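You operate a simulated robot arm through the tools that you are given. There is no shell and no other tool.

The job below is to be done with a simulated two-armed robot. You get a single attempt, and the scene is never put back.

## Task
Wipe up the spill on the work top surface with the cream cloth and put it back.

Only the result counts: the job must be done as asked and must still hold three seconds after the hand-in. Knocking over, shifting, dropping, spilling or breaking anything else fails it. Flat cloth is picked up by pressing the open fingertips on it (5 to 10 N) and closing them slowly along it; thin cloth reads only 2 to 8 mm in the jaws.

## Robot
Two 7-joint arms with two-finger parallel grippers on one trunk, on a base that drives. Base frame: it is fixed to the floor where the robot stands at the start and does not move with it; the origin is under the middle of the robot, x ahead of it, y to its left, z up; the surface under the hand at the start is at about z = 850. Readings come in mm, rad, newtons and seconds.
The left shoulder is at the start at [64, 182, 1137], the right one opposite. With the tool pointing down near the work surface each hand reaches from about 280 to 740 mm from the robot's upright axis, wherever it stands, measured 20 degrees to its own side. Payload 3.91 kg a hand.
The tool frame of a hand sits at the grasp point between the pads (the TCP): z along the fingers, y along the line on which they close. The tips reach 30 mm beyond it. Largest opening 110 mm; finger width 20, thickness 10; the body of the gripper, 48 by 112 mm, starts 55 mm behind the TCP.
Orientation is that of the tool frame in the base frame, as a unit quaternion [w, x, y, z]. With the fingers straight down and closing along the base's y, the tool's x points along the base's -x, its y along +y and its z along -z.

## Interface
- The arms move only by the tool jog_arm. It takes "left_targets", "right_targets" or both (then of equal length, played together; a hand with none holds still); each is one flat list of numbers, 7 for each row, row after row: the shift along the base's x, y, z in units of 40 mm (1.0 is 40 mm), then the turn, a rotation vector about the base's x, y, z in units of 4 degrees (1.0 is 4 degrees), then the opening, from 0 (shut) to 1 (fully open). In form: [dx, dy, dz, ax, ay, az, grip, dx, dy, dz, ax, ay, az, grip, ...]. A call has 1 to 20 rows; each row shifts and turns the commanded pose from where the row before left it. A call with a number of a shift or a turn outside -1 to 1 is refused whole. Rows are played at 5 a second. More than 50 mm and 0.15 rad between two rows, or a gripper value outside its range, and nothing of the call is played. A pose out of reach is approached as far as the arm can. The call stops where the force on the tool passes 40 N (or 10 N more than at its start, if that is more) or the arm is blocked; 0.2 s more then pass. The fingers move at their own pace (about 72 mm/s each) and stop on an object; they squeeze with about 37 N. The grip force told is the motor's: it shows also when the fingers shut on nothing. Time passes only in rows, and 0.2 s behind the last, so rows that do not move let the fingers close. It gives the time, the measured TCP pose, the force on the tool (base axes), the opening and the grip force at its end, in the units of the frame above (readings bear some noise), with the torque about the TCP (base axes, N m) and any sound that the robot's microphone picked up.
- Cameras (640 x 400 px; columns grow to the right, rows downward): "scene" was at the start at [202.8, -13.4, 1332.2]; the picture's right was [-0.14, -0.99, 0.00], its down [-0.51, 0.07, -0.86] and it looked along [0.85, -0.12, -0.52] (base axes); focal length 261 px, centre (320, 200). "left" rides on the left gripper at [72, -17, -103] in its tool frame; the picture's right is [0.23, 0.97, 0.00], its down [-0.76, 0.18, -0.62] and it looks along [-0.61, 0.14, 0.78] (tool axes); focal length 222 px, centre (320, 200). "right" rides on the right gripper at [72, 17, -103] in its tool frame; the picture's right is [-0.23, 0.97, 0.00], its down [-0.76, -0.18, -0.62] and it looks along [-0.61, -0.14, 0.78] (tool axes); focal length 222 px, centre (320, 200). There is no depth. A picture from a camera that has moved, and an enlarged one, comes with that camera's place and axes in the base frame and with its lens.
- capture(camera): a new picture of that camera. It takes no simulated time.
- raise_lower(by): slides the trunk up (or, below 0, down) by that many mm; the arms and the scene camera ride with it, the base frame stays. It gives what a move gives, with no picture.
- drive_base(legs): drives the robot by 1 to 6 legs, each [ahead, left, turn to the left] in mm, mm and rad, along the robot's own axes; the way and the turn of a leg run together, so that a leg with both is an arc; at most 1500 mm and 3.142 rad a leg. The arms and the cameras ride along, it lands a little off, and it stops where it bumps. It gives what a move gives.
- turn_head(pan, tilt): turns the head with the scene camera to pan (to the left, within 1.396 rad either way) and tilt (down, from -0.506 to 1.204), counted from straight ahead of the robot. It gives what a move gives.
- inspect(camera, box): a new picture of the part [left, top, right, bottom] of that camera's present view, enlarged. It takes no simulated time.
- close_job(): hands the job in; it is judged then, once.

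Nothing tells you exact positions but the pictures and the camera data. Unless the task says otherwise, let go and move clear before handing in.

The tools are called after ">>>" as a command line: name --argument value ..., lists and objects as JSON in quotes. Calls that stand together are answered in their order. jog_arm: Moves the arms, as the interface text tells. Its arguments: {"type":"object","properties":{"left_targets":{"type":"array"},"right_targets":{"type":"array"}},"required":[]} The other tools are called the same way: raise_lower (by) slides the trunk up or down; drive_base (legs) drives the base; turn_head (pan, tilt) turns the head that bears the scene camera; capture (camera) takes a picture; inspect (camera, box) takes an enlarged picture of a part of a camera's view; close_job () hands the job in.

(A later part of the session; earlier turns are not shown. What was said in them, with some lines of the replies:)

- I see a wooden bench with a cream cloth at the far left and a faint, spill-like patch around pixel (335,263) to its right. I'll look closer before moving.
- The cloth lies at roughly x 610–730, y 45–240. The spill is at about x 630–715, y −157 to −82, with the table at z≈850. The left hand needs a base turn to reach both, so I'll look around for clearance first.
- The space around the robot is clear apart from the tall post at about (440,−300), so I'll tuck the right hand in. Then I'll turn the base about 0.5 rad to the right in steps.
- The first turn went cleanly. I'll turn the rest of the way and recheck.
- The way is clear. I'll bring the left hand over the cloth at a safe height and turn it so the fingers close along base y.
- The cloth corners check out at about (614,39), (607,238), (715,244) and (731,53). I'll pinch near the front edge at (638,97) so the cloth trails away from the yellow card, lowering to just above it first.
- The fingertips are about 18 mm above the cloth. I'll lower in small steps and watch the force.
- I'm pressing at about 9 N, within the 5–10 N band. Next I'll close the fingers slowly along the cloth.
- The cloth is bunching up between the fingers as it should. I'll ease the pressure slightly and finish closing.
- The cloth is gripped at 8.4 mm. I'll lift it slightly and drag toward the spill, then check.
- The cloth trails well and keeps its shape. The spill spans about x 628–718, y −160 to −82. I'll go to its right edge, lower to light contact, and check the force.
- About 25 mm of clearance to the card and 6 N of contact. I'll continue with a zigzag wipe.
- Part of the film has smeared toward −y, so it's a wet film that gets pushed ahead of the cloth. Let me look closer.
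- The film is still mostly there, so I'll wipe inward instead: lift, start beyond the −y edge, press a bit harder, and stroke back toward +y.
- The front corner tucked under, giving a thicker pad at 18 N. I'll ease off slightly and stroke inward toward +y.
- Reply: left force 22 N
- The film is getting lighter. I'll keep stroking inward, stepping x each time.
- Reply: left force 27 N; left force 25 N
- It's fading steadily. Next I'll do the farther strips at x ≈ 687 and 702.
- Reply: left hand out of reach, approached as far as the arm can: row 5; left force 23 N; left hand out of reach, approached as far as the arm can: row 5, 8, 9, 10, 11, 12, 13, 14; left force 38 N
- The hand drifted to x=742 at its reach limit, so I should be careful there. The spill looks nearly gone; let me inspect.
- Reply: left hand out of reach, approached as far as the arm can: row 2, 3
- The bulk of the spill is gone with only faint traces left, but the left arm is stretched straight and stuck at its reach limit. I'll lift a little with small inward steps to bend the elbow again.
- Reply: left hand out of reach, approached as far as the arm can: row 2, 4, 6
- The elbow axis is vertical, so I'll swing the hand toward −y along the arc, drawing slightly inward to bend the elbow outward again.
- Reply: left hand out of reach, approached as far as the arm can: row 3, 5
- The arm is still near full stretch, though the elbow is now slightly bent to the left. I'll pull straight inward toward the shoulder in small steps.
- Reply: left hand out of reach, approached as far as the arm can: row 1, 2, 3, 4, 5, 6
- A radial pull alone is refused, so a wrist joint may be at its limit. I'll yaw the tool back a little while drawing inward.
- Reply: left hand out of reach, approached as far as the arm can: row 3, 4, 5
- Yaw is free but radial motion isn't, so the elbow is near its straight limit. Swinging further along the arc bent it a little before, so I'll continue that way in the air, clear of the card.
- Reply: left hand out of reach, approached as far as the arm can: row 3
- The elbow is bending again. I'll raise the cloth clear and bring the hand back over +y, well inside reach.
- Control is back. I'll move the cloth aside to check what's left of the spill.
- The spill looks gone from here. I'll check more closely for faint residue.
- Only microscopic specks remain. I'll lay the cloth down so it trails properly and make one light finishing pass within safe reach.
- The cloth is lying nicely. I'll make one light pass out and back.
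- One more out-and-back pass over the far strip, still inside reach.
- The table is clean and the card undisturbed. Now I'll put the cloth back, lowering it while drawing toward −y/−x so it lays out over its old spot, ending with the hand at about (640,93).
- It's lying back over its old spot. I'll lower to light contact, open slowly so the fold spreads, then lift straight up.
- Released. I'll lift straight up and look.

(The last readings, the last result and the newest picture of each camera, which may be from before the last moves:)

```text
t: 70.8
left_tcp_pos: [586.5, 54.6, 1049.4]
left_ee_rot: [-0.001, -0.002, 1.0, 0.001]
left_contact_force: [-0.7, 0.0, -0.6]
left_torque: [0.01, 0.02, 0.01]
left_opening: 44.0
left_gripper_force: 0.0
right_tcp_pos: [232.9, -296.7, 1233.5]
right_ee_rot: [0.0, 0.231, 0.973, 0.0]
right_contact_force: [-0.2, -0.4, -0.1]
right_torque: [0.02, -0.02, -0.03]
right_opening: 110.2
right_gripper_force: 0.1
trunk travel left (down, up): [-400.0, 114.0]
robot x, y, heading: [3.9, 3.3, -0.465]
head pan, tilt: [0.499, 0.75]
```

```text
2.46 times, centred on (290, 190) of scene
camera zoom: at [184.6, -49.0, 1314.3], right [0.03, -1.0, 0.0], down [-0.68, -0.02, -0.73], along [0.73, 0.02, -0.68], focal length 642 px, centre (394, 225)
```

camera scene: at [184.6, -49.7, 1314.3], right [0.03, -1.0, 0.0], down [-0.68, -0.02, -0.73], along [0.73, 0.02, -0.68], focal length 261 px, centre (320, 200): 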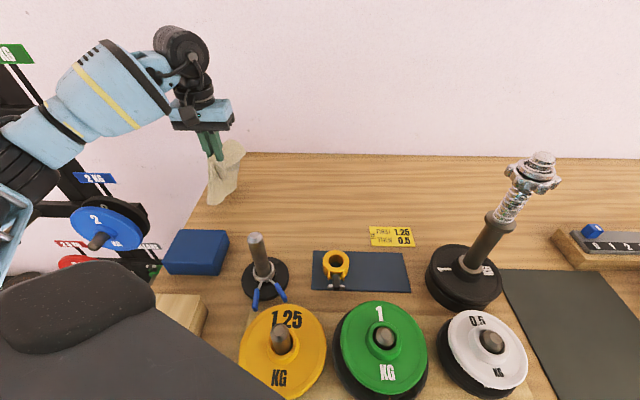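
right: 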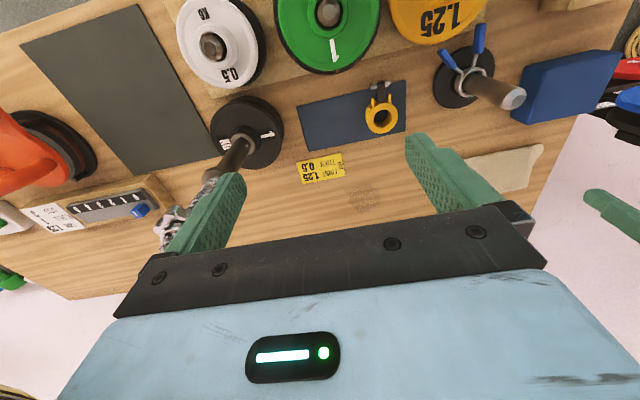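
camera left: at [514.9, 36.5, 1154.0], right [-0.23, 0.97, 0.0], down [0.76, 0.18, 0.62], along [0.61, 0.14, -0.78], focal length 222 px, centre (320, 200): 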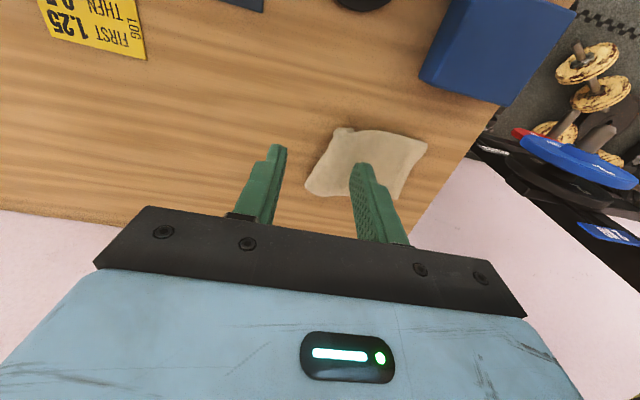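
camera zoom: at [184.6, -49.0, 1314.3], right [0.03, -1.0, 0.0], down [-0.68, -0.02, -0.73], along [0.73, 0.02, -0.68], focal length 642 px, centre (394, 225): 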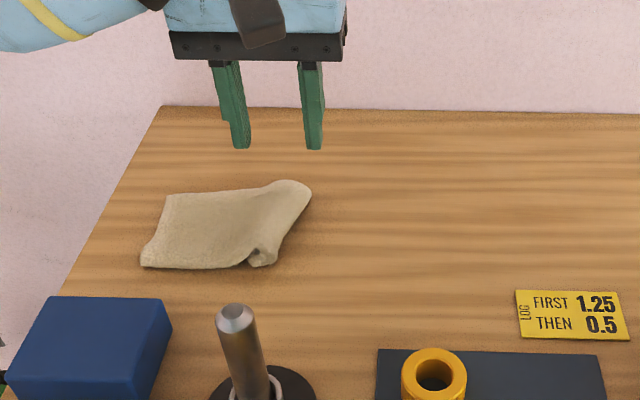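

The cloth is centred at about (677,147), against (667,143) originally, and lies nearly flat. One last check of the wiped area and the rest of the bench.

>>> capture --camera "scene"

>>> inspect --camera "left" --box '[0, 0, 320, 200]'

>>> inspect --camera "scene" --box '[290, 160, 420, 240]'

```text
taken
camera scene: at [184.6, -49.0, 1314.3], right [0.03, -1.0, 0.0], down [-0.68, -0.02, -0.73], along [0.73, 0.02, -0.68], focal length 261 px, centre (320, 200)
```

scene: 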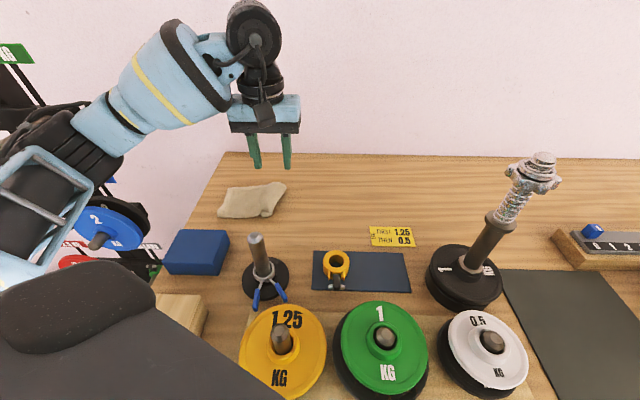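

```text
2.00 times, centred on (160, 100) of left
camera zoom: at [514.9, 36.5, 1154.0], right [-0.23, 0.97, 0.0], down [0.76, 0.18, 0.62], along [0.61, 0.14, -0.78], focal length 444 px, centre (640, 400)
```

zoom: 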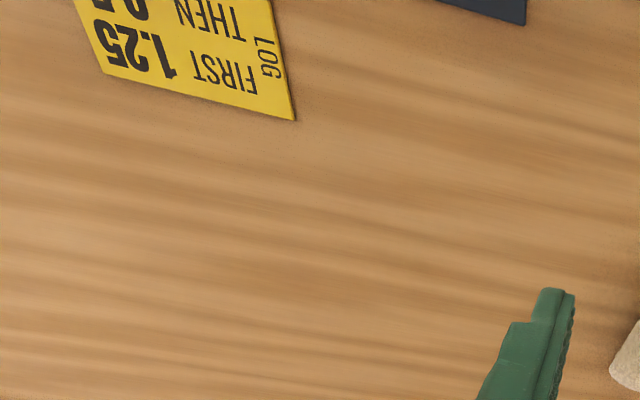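

```text
4.92 times, centred on (355, 200) of scene
camera zoom: at [184.6, -49.0, 1314.3], right [0.03, -1.0, 0.0], down [-0.68, -0.02, -0.73], along [0.73, 0.02, -0.68], focal length 1284 px, centre (148, 200)
```

zoom: 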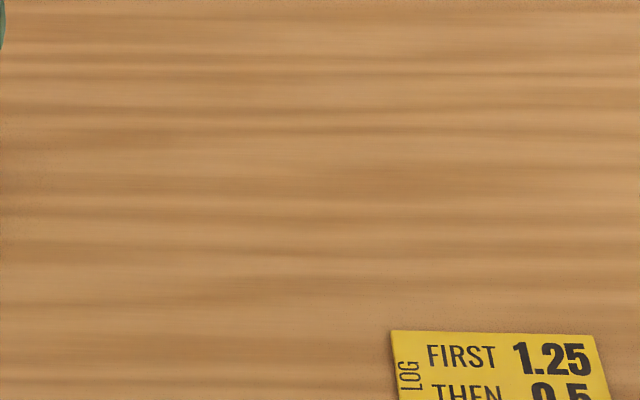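

The spill is wiped up, the cloth is back in its place and released, and everything else is where it was. The hand is clear, so I'm handing in.

>>> close_job

```text
The job is handed in.
```

The spill is wiped up and the cream cloth is back in its place. I've handed the job in, but no verdict has come back yet.

- **Spill:** the last pictures show no film left on the work top. The earlier tiny specks don't show there either, after one more light pass.
- **Cloth:** it lies about 10 mm from where it started, facing the same way. One corner is still slightly folded, so it isn't perfectly flat.
- **Other items:** the yellow card, posts, plates and blue box look unmoved.

Partway through, the left arm stretched to its reach limit and dragged the cloth off course to about x = 742 mm. I saw no sign that it touched anything else. The robot is still turned about 0.47 rad to the right of where it began, with both hands clear of the work top.
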